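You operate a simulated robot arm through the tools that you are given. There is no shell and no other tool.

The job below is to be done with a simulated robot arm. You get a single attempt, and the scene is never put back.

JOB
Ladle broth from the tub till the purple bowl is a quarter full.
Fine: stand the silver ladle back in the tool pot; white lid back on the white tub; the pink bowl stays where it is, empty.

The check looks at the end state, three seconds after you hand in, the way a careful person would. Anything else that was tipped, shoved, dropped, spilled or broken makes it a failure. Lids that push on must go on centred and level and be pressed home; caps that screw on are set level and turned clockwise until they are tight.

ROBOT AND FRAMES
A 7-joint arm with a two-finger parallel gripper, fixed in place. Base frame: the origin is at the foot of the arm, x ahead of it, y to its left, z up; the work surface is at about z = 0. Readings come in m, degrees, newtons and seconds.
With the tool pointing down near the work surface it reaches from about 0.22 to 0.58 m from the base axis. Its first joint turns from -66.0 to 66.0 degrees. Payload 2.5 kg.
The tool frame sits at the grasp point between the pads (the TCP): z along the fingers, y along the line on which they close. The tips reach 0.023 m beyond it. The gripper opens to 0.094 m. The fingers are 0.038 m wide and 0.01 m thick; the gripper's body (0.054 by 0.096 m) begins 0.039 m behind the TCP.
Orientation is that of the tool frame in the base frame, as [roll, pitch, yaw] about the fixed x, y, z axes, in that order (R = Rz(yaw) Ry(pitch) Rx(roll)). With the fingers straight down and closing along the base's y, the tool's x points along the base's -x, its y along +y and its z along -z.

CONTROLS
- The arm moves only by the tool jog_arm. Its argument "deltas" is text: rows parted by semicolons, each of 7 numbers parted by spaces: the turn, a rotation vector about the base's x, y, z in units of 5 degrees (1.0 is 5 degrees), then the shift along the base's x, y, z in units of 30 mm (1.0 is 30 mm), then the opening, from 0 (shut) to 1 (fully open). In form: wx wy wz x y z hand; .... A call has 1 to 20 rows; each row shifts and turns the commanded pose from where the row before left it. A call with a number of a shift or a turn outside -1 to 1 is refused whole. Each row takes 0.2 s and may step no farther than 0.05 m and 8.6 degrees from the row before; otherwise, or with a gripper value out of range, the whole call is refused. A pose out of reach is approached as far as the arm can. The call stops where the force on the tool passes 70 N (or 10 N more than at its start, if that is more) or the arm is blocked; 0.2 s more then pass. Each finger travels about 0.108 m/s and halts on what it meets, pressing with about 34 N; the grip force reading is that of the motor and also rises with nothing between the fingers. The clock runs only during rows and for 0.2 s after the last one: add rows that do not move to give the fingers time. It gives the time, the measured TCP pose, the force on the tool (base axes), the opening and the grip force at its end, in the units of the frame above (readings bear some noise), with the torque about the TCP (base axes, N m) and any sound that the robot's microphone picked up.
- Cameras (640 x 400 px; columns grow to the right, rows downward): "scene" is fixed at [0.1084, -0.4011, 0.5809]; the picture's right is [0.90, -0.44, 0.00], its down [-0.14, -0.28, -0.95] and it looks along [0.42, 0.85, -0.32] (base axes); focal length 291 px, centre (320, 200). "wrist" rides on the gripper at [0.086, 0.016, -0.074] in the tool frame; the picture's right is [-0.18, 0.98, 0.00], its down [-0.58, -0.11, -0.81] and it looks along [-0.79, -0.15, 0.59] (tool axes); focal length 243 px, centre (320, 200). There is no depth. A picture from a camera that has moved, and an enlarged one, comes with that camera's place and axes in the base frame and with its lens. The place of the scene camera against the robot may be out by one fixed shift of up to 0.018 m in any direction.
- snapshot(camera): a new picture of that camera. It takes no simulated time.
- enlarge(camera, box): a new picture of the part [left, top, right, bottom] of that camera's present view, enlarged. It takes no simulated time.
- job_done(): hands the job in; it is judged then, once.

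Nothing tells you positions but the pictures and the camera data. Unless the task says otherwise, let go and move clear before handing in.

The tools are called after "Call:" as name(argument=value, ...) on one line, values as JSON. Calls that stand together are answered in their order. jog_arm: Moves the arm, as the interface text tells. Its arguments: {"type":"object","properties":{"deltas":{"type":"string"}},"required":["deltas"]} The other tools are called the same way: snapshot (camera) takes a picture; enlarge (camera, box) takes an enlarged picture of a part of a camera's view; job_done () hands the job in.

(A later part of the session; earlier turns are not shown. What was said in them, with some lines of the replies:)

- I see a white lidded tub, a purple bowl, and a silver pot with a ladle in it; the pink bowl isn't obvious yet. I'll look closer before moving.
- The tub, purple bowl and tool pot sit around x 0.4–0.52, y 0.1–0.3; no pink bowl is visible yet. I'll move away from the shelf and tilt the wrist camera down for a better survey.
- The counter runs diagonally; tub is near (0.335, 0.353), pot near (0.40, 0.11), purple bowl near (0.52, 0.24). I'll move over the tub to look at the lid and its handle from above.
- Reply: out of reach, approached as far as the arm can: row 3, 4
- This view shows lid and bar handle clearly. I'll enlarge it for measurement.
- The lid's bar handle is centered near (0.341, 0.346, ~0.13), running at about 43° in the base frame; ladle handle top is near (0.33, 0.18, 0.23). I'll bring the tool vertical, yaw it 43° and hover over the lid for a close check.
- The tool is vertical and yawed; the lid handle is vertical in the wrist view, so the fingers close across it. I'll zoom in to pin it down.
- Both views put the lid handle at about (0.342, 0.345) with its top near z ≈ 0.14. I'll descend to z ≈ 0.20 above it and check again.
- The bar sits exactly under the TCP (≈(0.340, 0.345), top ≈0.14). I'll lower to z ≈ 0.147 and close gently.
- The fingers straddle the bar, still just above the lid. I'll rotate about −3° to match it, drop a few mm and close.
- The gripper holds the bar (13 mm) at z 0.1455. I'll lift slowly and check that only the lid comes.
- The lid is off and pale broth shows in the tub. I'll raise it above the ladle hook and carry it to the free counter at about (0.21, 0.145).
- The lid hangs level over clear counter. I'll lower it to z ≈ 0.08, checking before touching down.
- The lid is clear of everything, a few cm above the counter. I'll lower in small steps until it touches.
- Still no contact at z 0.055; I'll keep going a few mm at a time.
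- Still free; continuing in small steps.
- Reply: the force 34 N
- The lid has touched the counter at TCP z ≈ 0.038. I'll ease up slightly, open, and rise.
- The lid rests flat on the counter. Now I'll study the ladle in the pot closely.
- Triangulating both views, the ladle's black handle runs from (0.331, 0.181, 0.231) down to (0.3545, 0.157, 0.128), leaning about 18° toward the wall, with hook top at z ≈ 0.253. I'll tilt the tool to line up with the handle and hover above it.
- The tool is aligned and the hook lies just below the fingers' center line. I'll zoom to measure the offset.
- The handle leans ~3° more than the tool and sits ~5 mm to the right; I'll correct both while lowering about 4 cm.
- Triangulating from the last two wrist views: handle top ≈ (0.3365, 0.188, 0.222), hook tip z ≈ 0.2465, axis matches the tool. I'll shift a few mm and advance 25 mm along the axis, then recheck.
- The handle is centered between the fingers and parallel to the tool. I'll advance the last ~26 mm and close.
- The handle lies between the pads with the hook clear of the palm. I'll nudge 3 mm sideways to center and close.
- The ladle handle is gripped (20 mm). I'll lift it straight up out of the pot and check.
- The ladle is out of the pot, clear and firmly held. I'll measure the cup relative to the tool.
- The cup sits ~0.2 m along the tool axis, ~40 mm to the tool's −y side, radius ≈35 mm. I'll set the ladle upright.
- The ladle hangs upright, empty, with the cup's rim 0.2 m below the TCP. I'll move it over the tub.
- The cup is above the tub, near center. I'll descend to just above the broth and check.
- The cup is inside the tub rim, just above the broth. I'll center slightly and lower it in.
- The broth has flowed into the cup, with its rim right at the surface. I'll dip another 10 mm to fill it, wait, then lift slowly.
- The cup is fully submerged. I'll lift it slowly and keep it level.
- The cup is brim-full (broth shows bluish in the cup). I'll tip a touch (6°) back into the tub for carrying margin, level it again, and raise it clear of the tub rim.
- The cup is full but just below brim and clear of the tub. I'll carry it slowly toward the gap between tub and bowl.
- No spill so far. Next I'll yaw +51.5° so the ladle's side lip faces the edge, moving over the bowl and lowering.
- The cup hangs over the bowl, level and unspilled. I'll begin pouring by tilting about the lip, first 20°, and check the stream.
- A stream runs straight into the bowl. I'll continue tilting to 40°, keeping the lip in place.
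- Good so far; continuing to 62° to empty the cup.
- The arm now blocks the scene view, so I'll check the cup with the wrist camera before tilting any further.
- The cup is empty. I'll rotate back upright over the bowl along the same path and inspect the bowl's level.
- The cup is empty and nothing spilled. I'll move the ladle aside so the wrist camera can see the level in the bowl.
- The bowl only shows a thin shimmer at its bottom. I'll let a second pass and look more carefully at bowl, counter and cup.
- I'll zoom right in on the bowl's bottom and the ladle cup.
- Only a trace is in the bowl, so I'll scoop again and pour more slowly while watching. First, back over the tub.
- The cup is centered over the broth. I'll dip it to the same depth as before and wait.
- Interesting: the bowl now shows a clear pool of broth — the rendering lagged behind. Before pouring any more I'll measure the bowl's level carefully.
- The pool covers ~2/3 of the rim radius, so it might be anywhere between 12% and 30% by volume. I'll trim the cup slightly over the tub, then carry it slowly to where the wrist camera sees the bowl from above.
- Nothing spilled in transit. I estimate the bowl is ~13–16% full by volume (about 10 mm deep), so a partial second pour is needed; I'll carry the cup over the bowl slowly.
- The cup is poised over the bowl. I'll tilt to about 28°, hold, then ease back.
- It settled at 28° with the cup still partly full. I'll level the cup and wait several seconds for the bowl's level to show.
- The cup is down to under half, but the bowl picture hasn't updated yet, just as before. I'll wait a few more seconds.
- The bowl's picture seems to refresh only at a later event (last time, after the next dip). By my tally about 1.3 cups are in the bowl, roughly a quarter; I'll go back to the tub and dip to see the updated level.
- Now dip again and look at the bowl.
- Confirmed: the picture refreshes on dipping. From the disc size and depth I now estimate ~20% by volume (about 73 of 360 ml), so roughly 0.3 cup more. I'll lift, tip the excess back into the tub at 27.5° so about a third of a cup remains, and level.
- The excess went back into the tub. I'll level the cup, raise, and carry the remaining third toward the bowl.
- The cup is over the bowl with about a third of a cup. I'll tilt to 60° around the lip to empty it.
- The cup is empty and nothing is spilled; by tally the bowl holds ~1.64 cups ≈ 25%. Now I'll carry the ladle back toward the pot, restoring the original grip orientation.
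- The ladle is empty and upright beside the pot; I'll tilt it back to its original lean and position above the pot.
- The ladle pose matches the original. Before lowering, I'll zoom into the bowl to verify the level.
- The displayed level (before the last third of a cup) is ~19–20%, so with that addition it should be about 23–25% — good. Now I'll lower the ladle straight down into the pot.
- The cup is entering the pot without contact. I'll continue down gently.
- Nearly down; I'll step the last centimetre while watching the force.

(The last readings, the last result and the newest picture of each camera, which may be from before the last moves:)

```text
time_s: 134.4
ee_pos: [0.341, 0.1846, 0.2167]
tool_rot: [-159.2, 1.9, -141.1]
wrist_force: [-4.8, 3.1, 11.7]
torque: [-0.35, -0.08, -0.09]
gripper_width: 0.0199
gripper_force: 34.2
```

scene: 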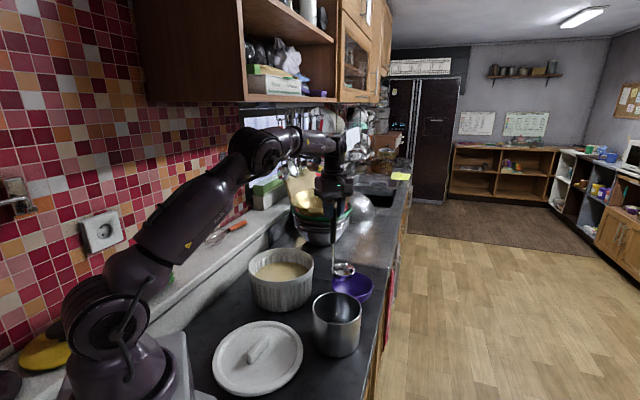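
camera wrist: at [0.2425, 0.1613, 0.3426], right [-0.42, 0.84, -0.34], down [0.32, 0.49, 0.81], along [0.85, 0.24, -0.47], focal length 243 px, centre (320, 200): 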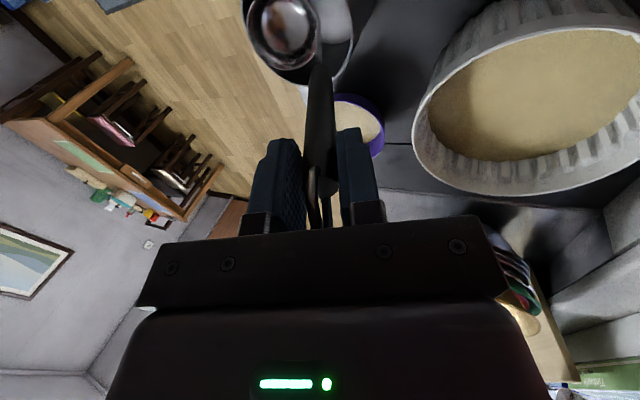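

The cup touched the pot floor at the original height. I'll ease off 1 mm and open gradually.

Call:
jog_arm(deltas="0 0 0 0 0 0.03 0;0 0 0 0 0 0 0.22;0 0 0 0 0 0 0.26;0 0 0 0 0 0 0.3;0 0 0 0 0 0 0.4;0 0 0 0 0 0 0.4")

Call:
enlarge(camera="scene", box=[270, 190, 390, 360])

Call:
snapshot(camera="wrist")

```text
time_s: 135.8
ee_pos: [0.3412, 0.1843, 0.2174]
tool_rot: [-159.2, 1.9, -141.1]
wrist_force: [-0.4, 0.0, 0.8]
torque: [0.0, 0.0, 0.02]
gripper_width: 0.0375
gripper_force: 0.3
```

```text
2.35 times, centred on (330, 275) of scene
camera zoom: at [0.1084, -0.4011, 0.5809], right [0.9, -0.44, 0.0], down [-0.14, -0.28, -0.95], along [0.42, 0.85, -0.32], focal length 684 px, centre (296, 24)
```

zoom: 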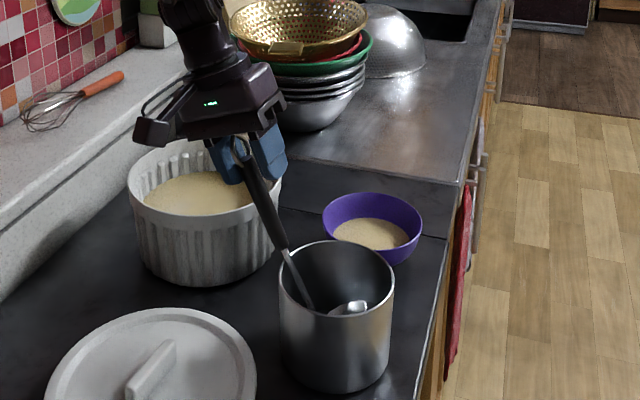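

```text
taken
camera wrist: at [0.2461, 0.161, 0.2777], right [-0.42, 0.84, -0.34], down [0.32, 0.49, 0.81], along [0.85, 0.24, -0.47], focal length 243 px, centre (320, 200)
```

wrist: 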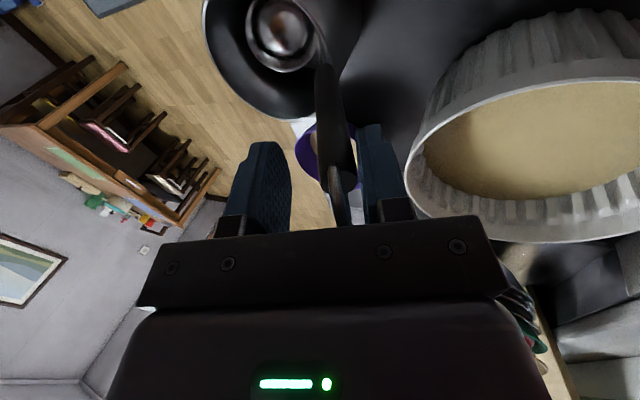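

Released, the handle leans on the wall-side finger. I'll open the rest slowly so it comes to rest gently on the pot rim.

Call:
jog_arm(deltas="0 0 0 0 0 0 0.45;0 0 0 0 0 0 0.5;0 0 0 0 0 0 0.55;0 0 0 0 0 0 0.6;0 0 0 0 0 0 0.65;0 0 0 0 0 0 0.7;0 0 0 0 0 0 0.8;0 0 0 0 0 0 0.9;0 0 0 0 0 0 1;0 0 0 0 0 0 1")

Call:
enlarge(camera="scene", box=[270, 190, 390, 360])

Call:
snapshot(camera="wrist")

```text
time_s: 138.0
ee_pos: [0.3414, 0.184, 0.2173]
tool_rot: [-159.2, 1.9, -141.0]
wrist_force: [0.2, 0.3, 0.1]
torque: [-0.01, 0.01, -0.01]
gripper_width: 0.0942
gripper_force: 0.1
```

```text
2.35 times, centred on (330, 275) of scene
camera zoom: at [0.1084, -0.4011, 0.5809], right [0.9, -0.44, 0.0], down [-0.14, -0.28, -0.95], along [0.42, 0.85, -0.32], focal length 684 px, centre (296, 24)
```

zoom: 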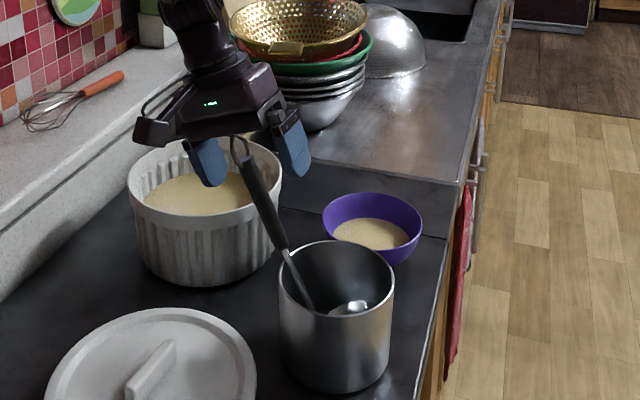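

```text
taken
camera wrist: at [0.2461, 0.161, 0.2776], right [-0.42, 0.84, -0.34], down [0.32, 0.49, 0.81], along [0.85, 0.24, -0.47], focal length 243 px, centre (320, 200)
```

wrist: 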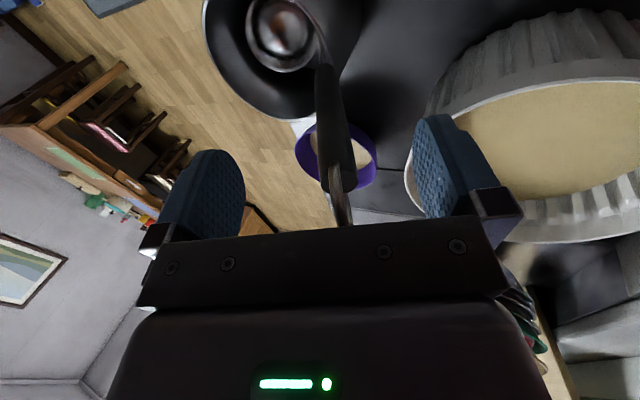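

The ladle stands steadily in the pot. I'll back the gripper out along its axis, then straighten the tool.

Call:
jog_arm(deltas="0 0 0 -0.12 0.128 0.47 1;0 0 0 -0.245 0.2565 0.935 1;0 0 0 -0.245 0.2565 0.935 1;0 0 0 -0.245 0.2565 0.935 1;0.6 0.575 0 -0.3 0 0.3 1;0.6 0.575 0 -0.5 -0.2 0 1;0.6 0.575 0 -0.5 -0.2 0 1;0.6 0.575 0 -0.5 -0.2 0 1;0.6 0.575 0 -0.5 -0.2 0 1;0 0 0 0 0 0 1")

Call:
snapshot(camera="wrist")

Call:
snapshot(camera="scene")

Call:
enlarge(camera="scene", box=[200, 200, 400, 400])

```text
time_s: 140.2
ee_pos: [0.2463, 0.1858, 0.3221]
tool_rot: [-180.0, 0.1, -141.5]
wrist_force: [0.7, -0.5, -0.1]
torque: [-0.04, 0.04, 0.0]
gripper_width: 0.0938
gripper_force: 0.2
```

```text
taken
camera wrist: at [0.1686, 0.1445, 0.3966], right [-0.47, 0.88, 0.0], down [0.52, 0.28, 0.81], along [0.71, 0.38, -0.59], focal length 243 px, centre (320, 200)
```

wrist: 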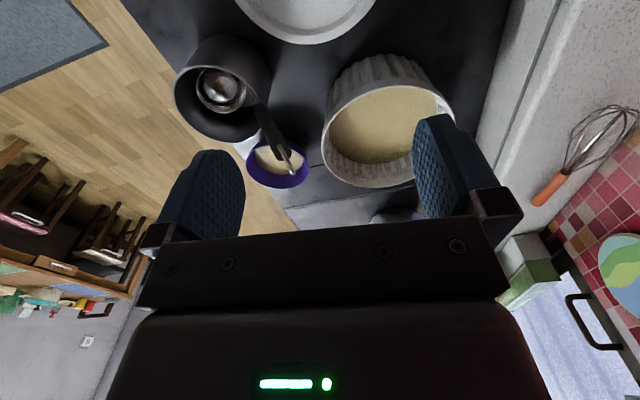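

```text
taken
```

scene: 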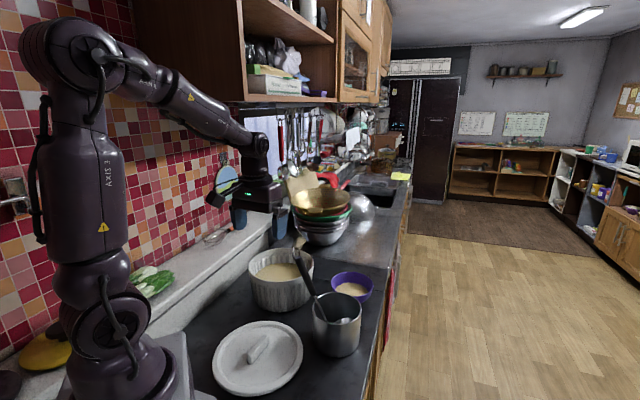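

```text
2.00 times, centred on (300, 300) of scene
camera zoom: at [0.1084, -0.4011, 0.5809], right [0.9, -0.44, 0.0], down [-0.14, -0.28, -0.95], along [0.42, 0.85, -0.32], focal length 581 px, centre (360, 0)
```

zoom: 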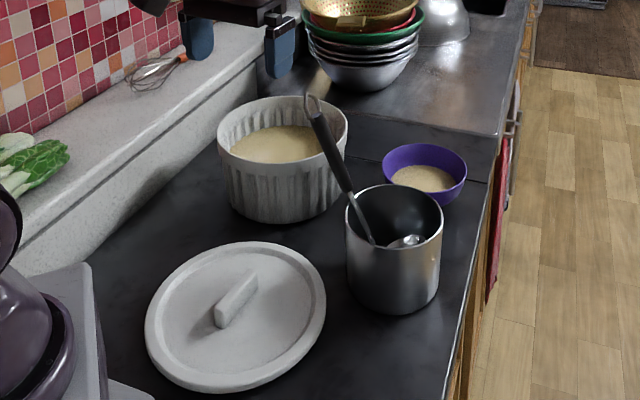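

The ladle stands in the pot, the lid is where I left it. I'll go down over its handle at the recorded spot.

Call:
jog_arm(deltas="0 0 0 -0.2 -0.25 -0.4 1;0 0 0 -0.4 -0.45 -0.8 1;0 0 0 -0.4 -0.45 -0.9 1;0 0 0 -0.18 -0.243 -0.9 1;0 0 0 0 0 -0.9 1;0 0 0 0 0 -0.9 1;0 0 0 0 0 -0.9 1;0 0 0 0 0 -0.9 1;0 0 0 0 0 -0.6 1;0 0 0 0 0 0 1")

Call:
snapshot(camera="wrist")

```text
time_s: 142.4
ee_pos: [0.2122, 0.145, 0.1067]
tool_rot: [-179.9, 0.0, -141.5]
wrist_force: [-0.1, 0.3, 0.1]
torque: [0.02, -0.02, -0.01]
gripper_width: 0.094
gripper_force: 0.0
```

```text
taken
camera wrist: at [0.1334, 0.1048, 0.181], right [-0.47, 0.88, 0.0], down [0.52, 0.28, 0.81], along [0.71, 0.38, -0.59], focal length 243 px, centre (320, 200)
```

wrist: 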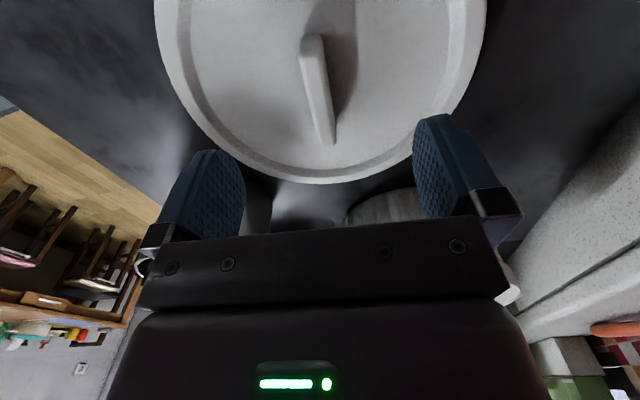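

The bar is aligned between the fingers. I'll descend to z ≈ 0.040 and grip.

Call:
jog_arm(deltas="0 0 0 0 0 -0.7 1;0 0 0 0 0 -0.7 1;0 0 0 0 0 -0.5 1;0 0 0 0 0 -0.3 1;0 0 0 0 0 0 1;0 0 0 0 0 0 0.6;0 0 0 0 0 0 0.3;0 0 0 0 0 0 0.15;0 0 0 0 0 0 0;0 0 0 0 0 0 0;0 0 0 0 0 0 0")

Call:
snapshot(camera="wrist")

Call:
enlarge(camera="scene", box=[150, 250, 310, 400])

```text
time_s: 144.8
ee_pos: [0.2136, 0.1449, 0.0414]
tool_rot: [-179.8, 0.0, -141.5]
wrist_force: [-0.7, 0.0, -0.9]
torque: [0.05, -0.02, -0.04]
gripper_width: 0.0133
gripper_force: 33.8
```

```text
taken
camera wrist: at [0.1348, 0.1045, 0.116], right [-0.47, 0.88, 0.0], down [0.52, 0.28, 0.81], along [0.71, 0.38, -0.59], focal length 243 px, centre (320, 200)
```

wrist: 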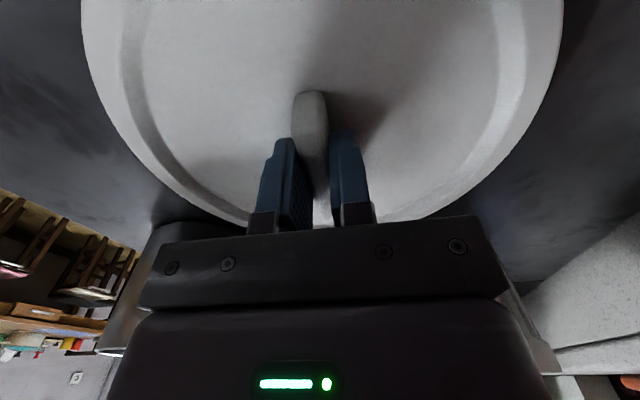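

```text
2.67 times, centred on (230, 325) of scene
camera zoom: at [0.1084, -0.4011, 0.5809], right [0.9, -0.44, 0.0], down [-0.14, -0.28, -0.95], along [0.42, 0.85, -0.32], focal length 775 px, centre (560, -133)
```

zoom: 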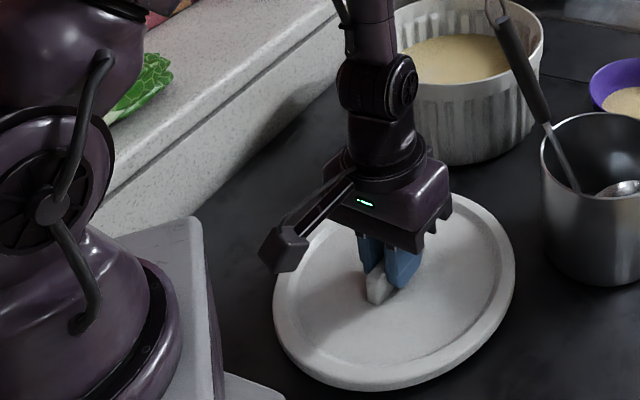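

The lid is gripped. I'll lift it well above the ladle hook and carry it over the tub.

Call:
jog_arm(deltas="0 0 0 0 0 0.3 0;0 0 0 0 0 0.7 0;0 0 0 0 0 1 0;0 0 0 0 0 1 0;0 0 0 0 0 1 0;0 0 0 0 0 1 0;0 0 0 0 0 1 0;0 0 0 0 0 1 0;0 0 0 0 0 1 0;0 0 0 0 0 1 0;0 0 0 0 0 0.7 0;0 0 0 0 0 0.3 0;0 0 0 0 0 0 0")

Call:
jog_arm(deltas="0 0 0 0.3 0.45 0 0;0 0 0 0.5 0.77 0 0;0 0 0 0.5 0.77 0 0;0 0 0 0.5 0.77 0 0;0 0 0 0.5 0.77 0 0;0 0 0 0.5 0.77 0 0;0 0 0 0.5 0.77 0 0;0 0 0 0.5 0.77 0 0;0 0 0 0.4 0.6 0 0;0 0 0 0.1 0.2 0 0;0 0 0 0 0 0 0")

Call:
snapshot(camera="scene")

```text
time_s: 147.6
ee_pos: [0.2114, 0.146, 0.3402]
tool_rot: [-179.9, 0.0, -141.6]
wrist_force: [-0.3, -0.4, -0.9]
torque: [0.02, -0.01, 0.0]
gripper_width: 0.0133
gripper_force: 33.4
```

```text
time_s: 150.0
ee_pos: [0.3396, 0.3426, 0.3429]
tool_rot: [-179.9, 0.0, -141.6]
wrist_force: [0.3, 0.2, -0.4]
torque: [-0.02, 0.01, 0.02]
gripper_width: 0.0132
gripper_force: 34.1
```

```text
taken
```

scene: 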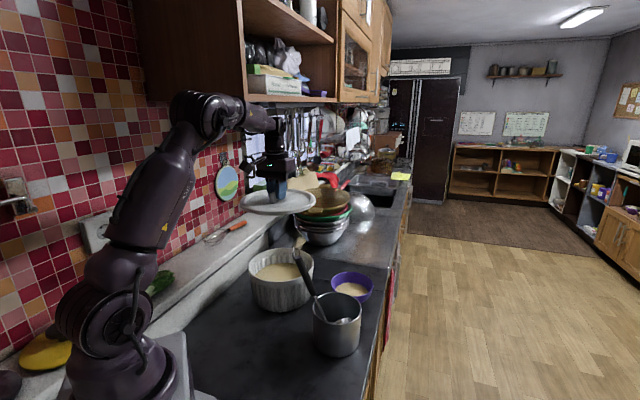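

The lid is above the tub and clear of the ladle hook (~4 cm). I'll lower to just above the rim and check centering.

Call:
jog_arm(deltas="0 0 0 0.05 0.02 -0.5 0;0 0 0 0.05 0.02 -0.9 0;0 0 0 0 0 -0.9 0;0 0 0 0 0 -0.9 0;0 0 0 0 0 -0.9 0;0 0 0 0 0 -0.7 0;0 0 0 0 0 -0.4 0;0 0 0 0 0 0 0")

Call:
enlarge(camera="scene", box=[230, 210, 330, 320])

Call:
snapshot(camera="wrist")

```text
time_s: 151.8
ee_pos: [0.3445, 0.3452, 0.1848]
tool_rot: [-179.9, 0.0, -141.4]
wrist_force: [-1.0, 0.0, -0.3]
torque: [-0.01, 0.03, -0.01]
gripper_width: 0.0132
gripper_force: 33.9
```

```text
3.64 times, centred on (280, 265) of scene
camera zoom: at [0.1084, -0.4011, 0.5809], right [0.9, -0.44, 0.0], down [-0.14, -0.28, -0.95], along [0.42, 0.85, -0.32], focal length 1057 px, centre (466, -36)
```

zoom: 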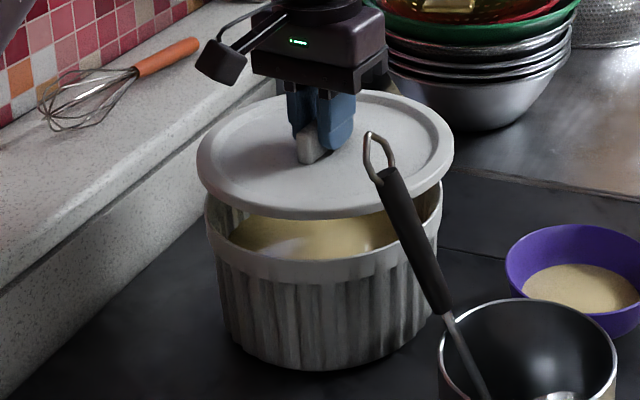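

```text
taken
camera wrist: at [0.2658, 0.3045, 0.2592], right [-0.47, 0.88, 0.0], down [0.52, 0.28, 0.81], along [0.71, 0.38, -0.59], focal length 243 px, centre (320, 200)
```

wrist: 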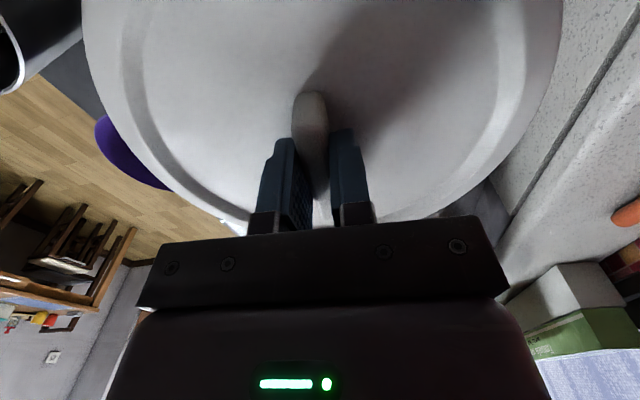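

The lid sits concentric over the tub within ~2 mm of its original place. I'll lower it in small steps watching the force.

Call:
jog_arm(deltas="0 0 0 -0.02 0.01 -0.35 0;0 0 0 0 0 -0.3 0;0 0 0 0 0 -0.2 0;0 0 0 0 0 -0.1 0;0 0 0 0 0 0 0")

Call:
enlarge(camera="scene", box=[230, 210, 330, 320])

```text
time_s: 153.0
ee_pos: [0.3427, 0.3458, 0.1561]
tool_rot: [-179.9, 0.0, -141.6]
wrist_force: [0.0, 0.2, -0.4]
torque: [0.01, -0.01, 0.0]
gripper_width: 0.0133
gripper_force: 33.6
```

```text
3.64 times, centred on (280, 265) of scene
camera zoom: at [0.1084, -0.4011, 0.5809], right [0.9, -0.44, 0.0], down [-0.14, -0.28, -0.95], along [0.42, 0.85, -0.32], focal length 1057 px, centre (466, -36)
```

zoom: 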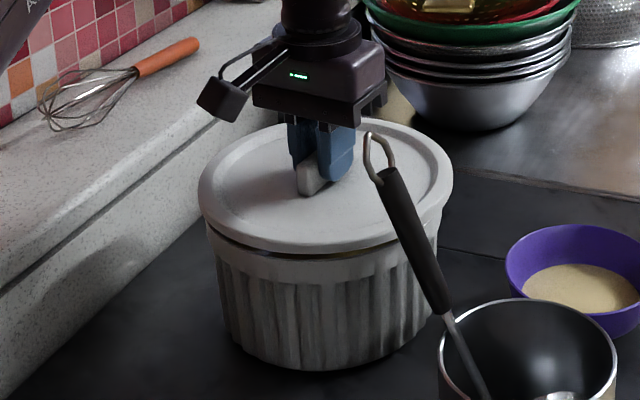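

A narrow gap remains. I'll continue in 2 mm steps.

Call:
jog_arm(deltas="0 0 0 0 0 -0.07 0;0 0 0 0 0 -0.07 0;0 0 0 0 0 0 0")

Call:
jog_arm(deltas="0 0 0 0 0 -0.07 0;0 0 0 0 0 0 0")

Call:
jog_arm(deltas="0 0 0 0 0 -0.05 0;0 0 0 0 0 0 0")

Call:
enlarge(camera="scene", box=[230, 210, 330, 320])

```text
time_s: 153.8
ee_pos: [0.3424, 0.3453, 0.1527]
tool_rot: [-179.8, 0.1, -141.4]
wrist_force: [0.3, 0.9, -0.2]
torque: [0.03, 0.01, -0.03]
gripper_width: 0.0131
gripper_force: 34.1
```

```text
time_s: 154.4
ee_pos: [0.3423, 0.3455, 0.1498]
tool_rot: [-179.9, 0.0, -141.6]
wrist_force: [0.2, -1.0, 0.4]
torque: [-0.04, 0.0, 0.0]
gripper_width: 0.0133
gripper_force: 33.5
```

```text
time_s: 155.0
ee_pos: [0.3434, 0.3455, 0.1495]
tool_rot: [-179.9, 0.1, -141.4]
wrist_force: [0.2, -0.2, -0.7]
torque: [0.02, -0.01, 0.0]
gripper_width: 0.0133
gripper_force: 34.1
```

```text
3.64 times, centred on (280, 265) of scene
camera zoom: at [0.1084, -0.4011, 0.5809], right [0.9, -0.44, 0.0], down [-0.14, -0.28, -0.95], along [0.42, 0.85, -0.32], focal length 1057 px, centre (466, -36)
```

zoom: 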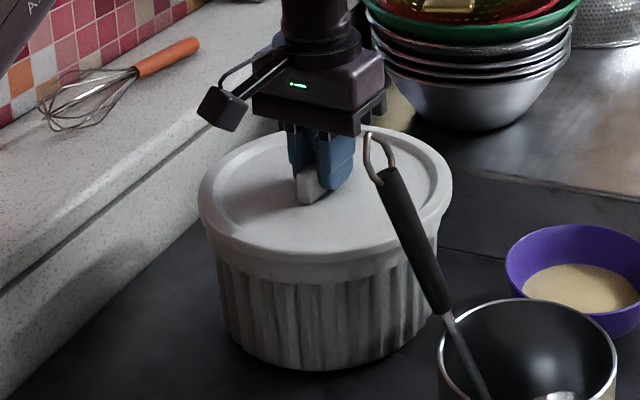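

Almost seated, still no load. Continue until it presses home.

Call:
jog_arm(deltas="0 0 0 0 0 -0.06 0;0 0 0 0 0 0 0")

Call:
jog_arm(deltas="0 0 0 0 0 -0.05 0;0 0 0 0 0 0 0")

```text
time_s: 155.6
ee_pos: [0.3425, 0.345, 0.1464]
tool_rot: [-179.8, 0.0, -141.6]
wrist_force: [0.5, 0.3, -0.9]
torque: [-0.02, -0.02, 0.0]
gripper_width: 0.0132
gripper_force: 33.7
```

```text
time_s: 156.2
ee_pos: [0.3428, 0.3453, 0.1454]
tool_rot: [180.0, -0.1, -141.5]
wrist_force: [-2.2, 1.4, 4.7]
torque: [-0.08, 0.11, -0.03]
gripper_width: 0.0132
gripper_force: 34.3
```

Contact begins at z 0.1454. I'll press further to seat it firmly.

Call:
jog_arm(deltas="0 0 0 0 0 -0.05 0;0 0 0 0 0 0 0")

Call:
jog_arm(deltas="0 0 0 0 0 -0.05 0;0 0 0 0 0 0 0")

Call:
enlarge(camera="scene", box=[230, 210, 330, 320])

```text
time_s: 156.8
ee_pos: [0.3423, 0.3452, 0.1465]
tool_rot: [-179.9, 0.0, -141.5]
wrist_force: [-10.7, -8.6, 26.0]
torque: [-0.16, 0.17, 0.03]
gripper_width: 0.0134
gripper_force: 34.0
```

```text
time_s: 157.4
ee_pos: [0.3429, 0.3461, 0.145]
tool_rot: [-179.9, 0.3, -141.5]
wrist_force: [-4.0, -2.0, 29.1]
torque: [-0.12, 0.11, 0.02]
gripper_width: 0.0137
gripper_force: 33.7
```

```text
3.64 times, centred on (280, 265) of scene
camera zoom: at [0.1083, -0.4012, 0.5809], right [0.9, -0.44, 0.0], down [-0.14, -0.28, -0.95], along [0.42, 0.85, -0.32], focal length 1057 px, centre (466, -36)
```

zoom: 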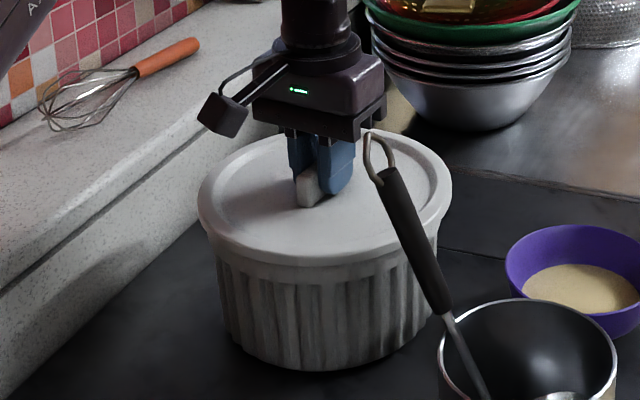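

I'll compare with the same zoom as at the start to see if the lid is fully down.

Call:
enlarge(camera="scene", box=[240, 210, 340, 300])

Call:
enlarge(camera="scene", box=[220, 220, 420, 370])

```text
4.44 times, centred on (290, 255) of scene
camera zoom: at [0.1083, -0.4012, 0.5809], right [0.9, -0.44, 0.0], down [-0.14, -0.28, -0.95], along [0.42, 0.85, -0.32], focal length 1291 px, centre (453, -44)
```

zoom: 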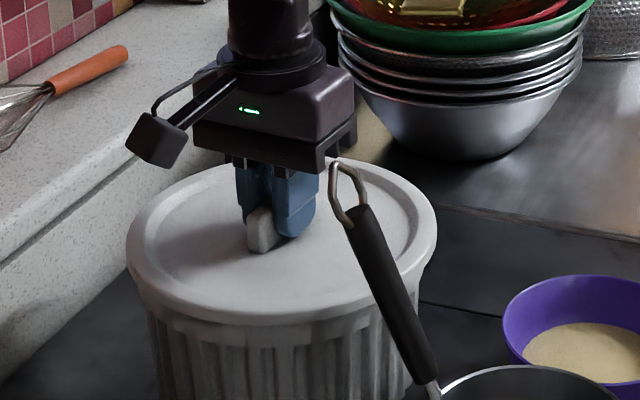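

```text
2.67 times, centred on (320, 295) of scene
camera zoom: at [0.1083, -0.4012, 0.5809], right [0.9, -0.44, 0.0], down [-0.14, -0.28, -0.95], along [0.42, 0.85, -0.32], focal length 775 px, centre (320, -53)
```

zoom: 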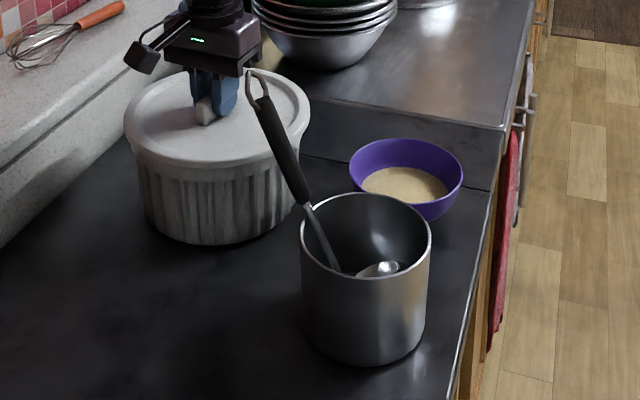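

The lid's outline matches its original seated position. One more firm press to be sure it's home.

Call:
jog_arm(deltas="0 0 0 0 0 -0.05 0;0 0 0 0 0 -0.03 0;0 0 0 0 0 0 0")

Call:
snapshot(camera="wrist")

```text
time_s: 158.2
ee_pos: [0.3432, 0.3458, 0.1445]
tool_rot: [-179.9, 0.3, -141.5]
wrist_force: [-6.9, -6.7, 44.6]
torque: [-0.5, 0.57, 0.06]
gripper_width: 0.0135
gripper_force: 33.6
```

```text
taken
camera wrist: at [0.264, 0.3049, 0.218], right [-0.47, 0.88, 0.0], down [0.52, 0.27, 0.81], along [0.72, 0.38, -0.59], focal length 243 px, centre (320, 200)
```

wrist: 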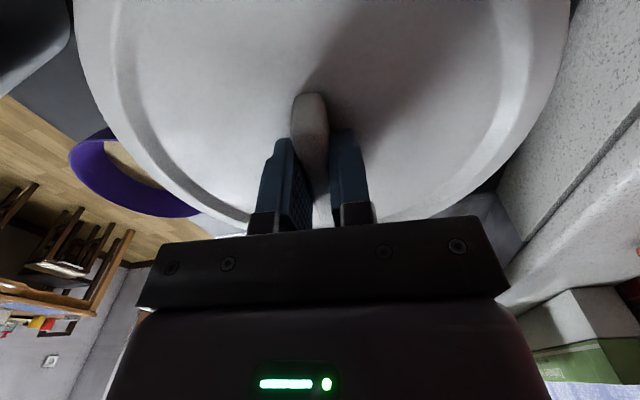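

The lid is firmly seated at 45 N with nothing moving. I'll relieve the load, open, and rise.

Call:
jog_arm(deltas="0 0 0 0 0 0.05 0;0 0 0 0 0 0.05 0;0 0 0 0 0 0 0")

Call:
jog_arm(deltas="0 0 0 0 0 0 0.2;0 0 0 0 0 0 0.3;0 0 0 0 0 0 0.5;0 0 0 0 0 0 0.8;0 0 0 0 0 0 1;0 0 0 0 0 0 1")

Call:
enlarge(camera="scene", box=[240, 210, 340, 300])

```text
time_s: 159.0
ee_pos: [0.3425, 0.3454, 0.1446]
tool_rot: [-180.0, 0.2, -141.4]
wrist_force: [4.7, 9.6, 6.5]
torque: [0.79, -0.89, 0.16]
gripper_width: 0.0133
gripper_force: 34.7
```

```text
time_s: 160.4
ee_pos: [0.3422, 0.3426, 0.1447]
tool_rot: [-179.9, -0.2, -141.6]
wrist_force: [-1.7, 1.3, 10.3]
torque: [0.36, 0.26, 0.18]
gripper_width: 0.094
gripper_force: 0.0
```

```text
4.44 times, centred on (290, 255) of scene
camera zoom: at [0.1084, -0.4011, 0.5809], right [0.9, -0.44, 0.0], down [-0.14, -0.28, -0.95], along [0.42, 0.85, -0.32], focal length 1291 px, centre (453, -44)
```

zoom: 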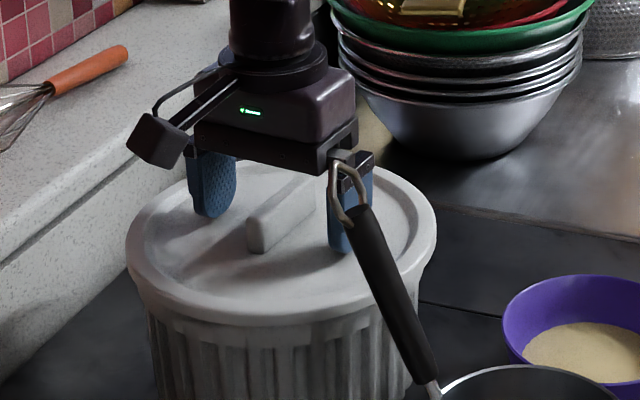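

Released; the fingertips just touch the lid surface. I'll rise straight up and inspect.

Call:
jog_arm(deltas="0 0 0 0 0 0.2 1;0 0 0 0 0 0.5 1;0 0 0 0 0 0.8 1;0 0 0 0 0 1 1;0 0 0 -0.2 0 1 1;0 0 0 -0.5 -0.3 1 1;0 0 0 -0.6 -0.5 1 1;0 0 0 -0.6 -0.5 0.8 1;0 0 0 -0.5 -0.5 0 1;0 0 0 0 0 0 1")

Call:
enlarge(camera="scene", box=[240, 210, 340, 300])

Call:
snapshot(camera="wrist")

Call:
enlarge(camera="scene", box=[220, 220, 420, 370])

```text
time_s: 162.6
ee_pos: [0.2717, 0.291, 0.333]
tool_rot: [-179.9, 0.0, -141.5]
wrist_force: [1.3, -0.9, 0.3]
torque: [0.03, 0.01, 0.04]
gripper_width: 0.0941
gripper_force: 0.0
```

```text
4.44 times, centred on (290, 255) of scene
camera zoom: at [0.1084, -0.4011, 0.5809], right [0.9, -0.44, 0.0], down [-0.14, -0.28, -0.95], along [0.42, 0.85, -0.32], focal length 1291 px, centre (453, -44)
```

zoom: 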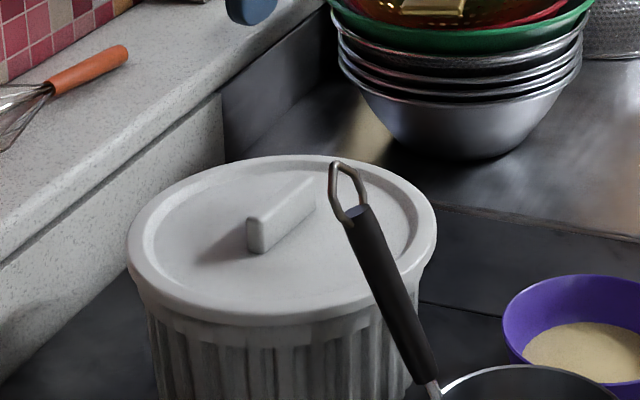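

```text
taken
camera wrist: at [0.1922, 0.2508, 0.4078], right [-0.47, 0.88, 0.0], down [0.52, 0.28, 0.81], along [0.71, 0.38, -0.59], focal length 243 px, centre (320, 200)
```

wrist: 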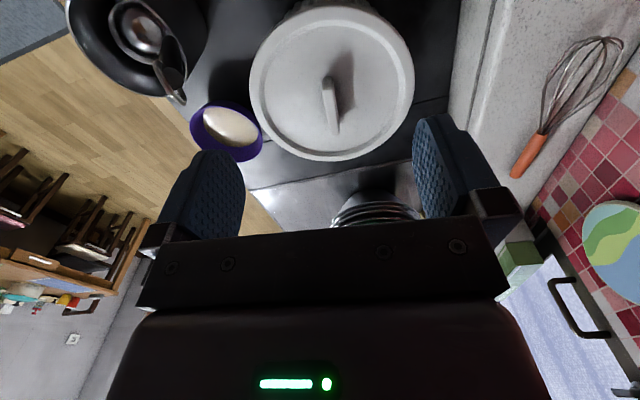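

```text
2.67 times, centred on (320, 295) of scene
camera zoom: at [0.1084, -0.4011, 0.5809], right [0.9, -0.44, 0.0], down [-0.14, -0.28, -0.95], along [0.42, 0.85, -0.32], focal length 775 px, centre (320, -53)
```

zoom: 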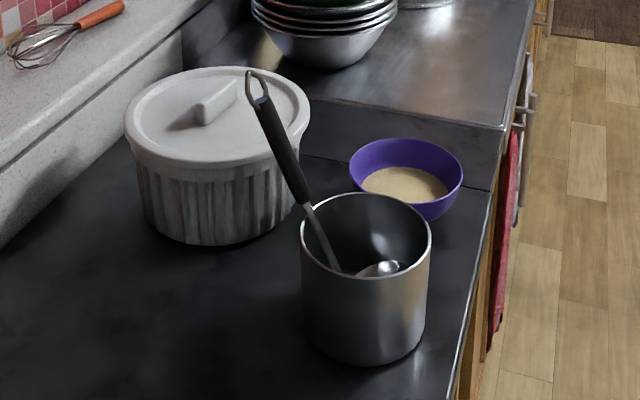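

The lid sits in its original place, with the ladle in the pot and broth in the bowl. I'll zoom on the lid seam for level and gaps.

Call:
enlarge(camera="scene", box=[242, 240, 322, 300])

Call:
enlarge(camera="wrist", box=[235, 0, 430, 170])

Call:
enlarge(camera="wrist", box=[180, 90, 275, 170])

```text
6.67 times, centred on (282, 270) of scene
camera zoom: at [0.1084, -0.4011, 0.5809], right [0.9, -0.44, 0.0], down [-0.14, -0.28, -0.95], along [0.42, 0.85, -0.32], focal length 1937 px, centre (573, -267)
```

zoom: 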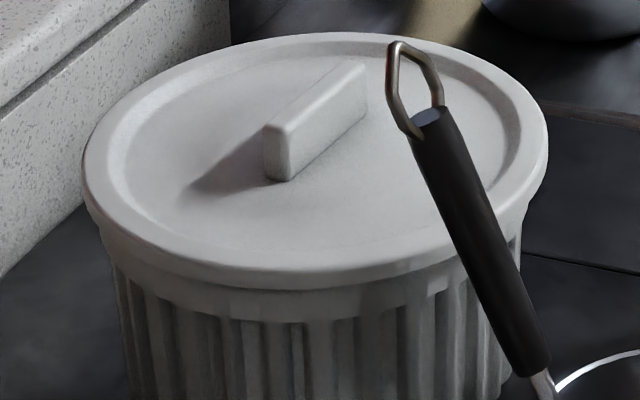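

```text
2.35 times, centred on (332, 85) of wrist
camera zoom: at [0.1922, 0.2508, 0.4078], right [-0.47, 0.88, 0.0], down [0.52, 0.28, 0.81], along [0.71, 0.38, -0.59], focal length 571 px, centre (291, 471)
```

zoom: 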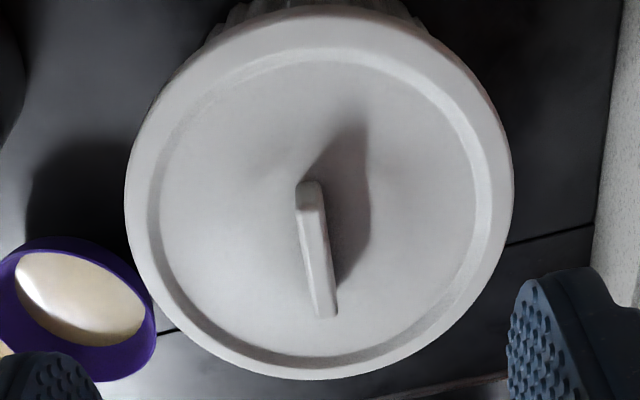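

```text
5.00 times, centred on (228, 130) of wrist
camera zoom: at [0.1922, 0.2508, 0.4078], right [-0.47, 0.88, 0.0], down [0.52, 0.28, 0.81], along [0.71, 0.38, -0.59], focal length 1213 px, centre (782, 550)
```

zoom: 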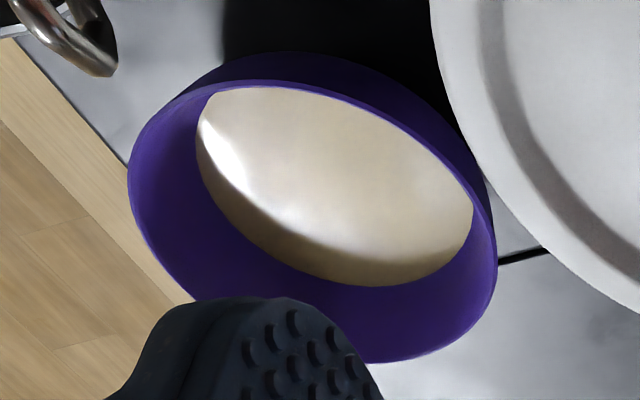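

The lid is level with an even seam. One last comparison using the exact zoom box from the start.

Call:
enlarge(camera="scene", box=[240, 235, 380, 365])

```text
3.08 times, centred on (310, 300) of scene
camera zoom: at [0.1084, -0.4011, 0.5809], right [0.9, -0.44, 0.0], down [-0.14, -0.28, -0.95], along [0.42, 0.85, -0.32], focal length 894 px, centre (351, -108)
```

zoom: 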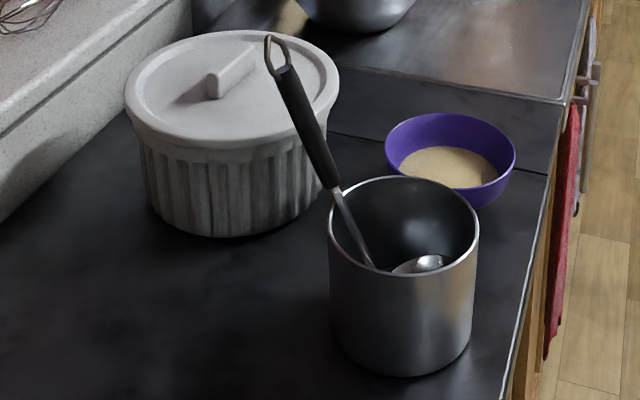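

The lid matches its original seated outline. The ladle stands in the pot and the broth, which I estimate at about a quarter of the bowl, is in the purple bowl. I saw no spills, and the gripper is open and clear, so I'm handing in.

Call:
job_done()

```text
The job is handed in.
```

I handed the job in with the purple bowl at about a quarter full, by my estimate. I couldn't confirm the final level in a picture.

- **Broth:** I poured three times: one nearly full ladle, then about half a ladle, then about a third. The pictures of the bowl only refreshed each time I dipped the ladle again. The last level I could see was about 20% by volume, before the third pour. Adding that pour gives roughly 23–25%. By height the broth looks higher than a quarter, because the bowl is narrow at the bottom.
- **Ladle:** It is back in the tool pot, leaning on the rim a few degrees further than before. It was emptied first, apart from a film of broth.
- **Lid:** It is back on the white tub, centred and level, and I pressed it down with about 45 N. Its outline matches the starting picture to within a millimetre or two.
- **Pink bowl:** I never saw one on the counter, so I left everything else alone.
- **Spills:** I saw none on the counter or floor. The gripper is open and clear.
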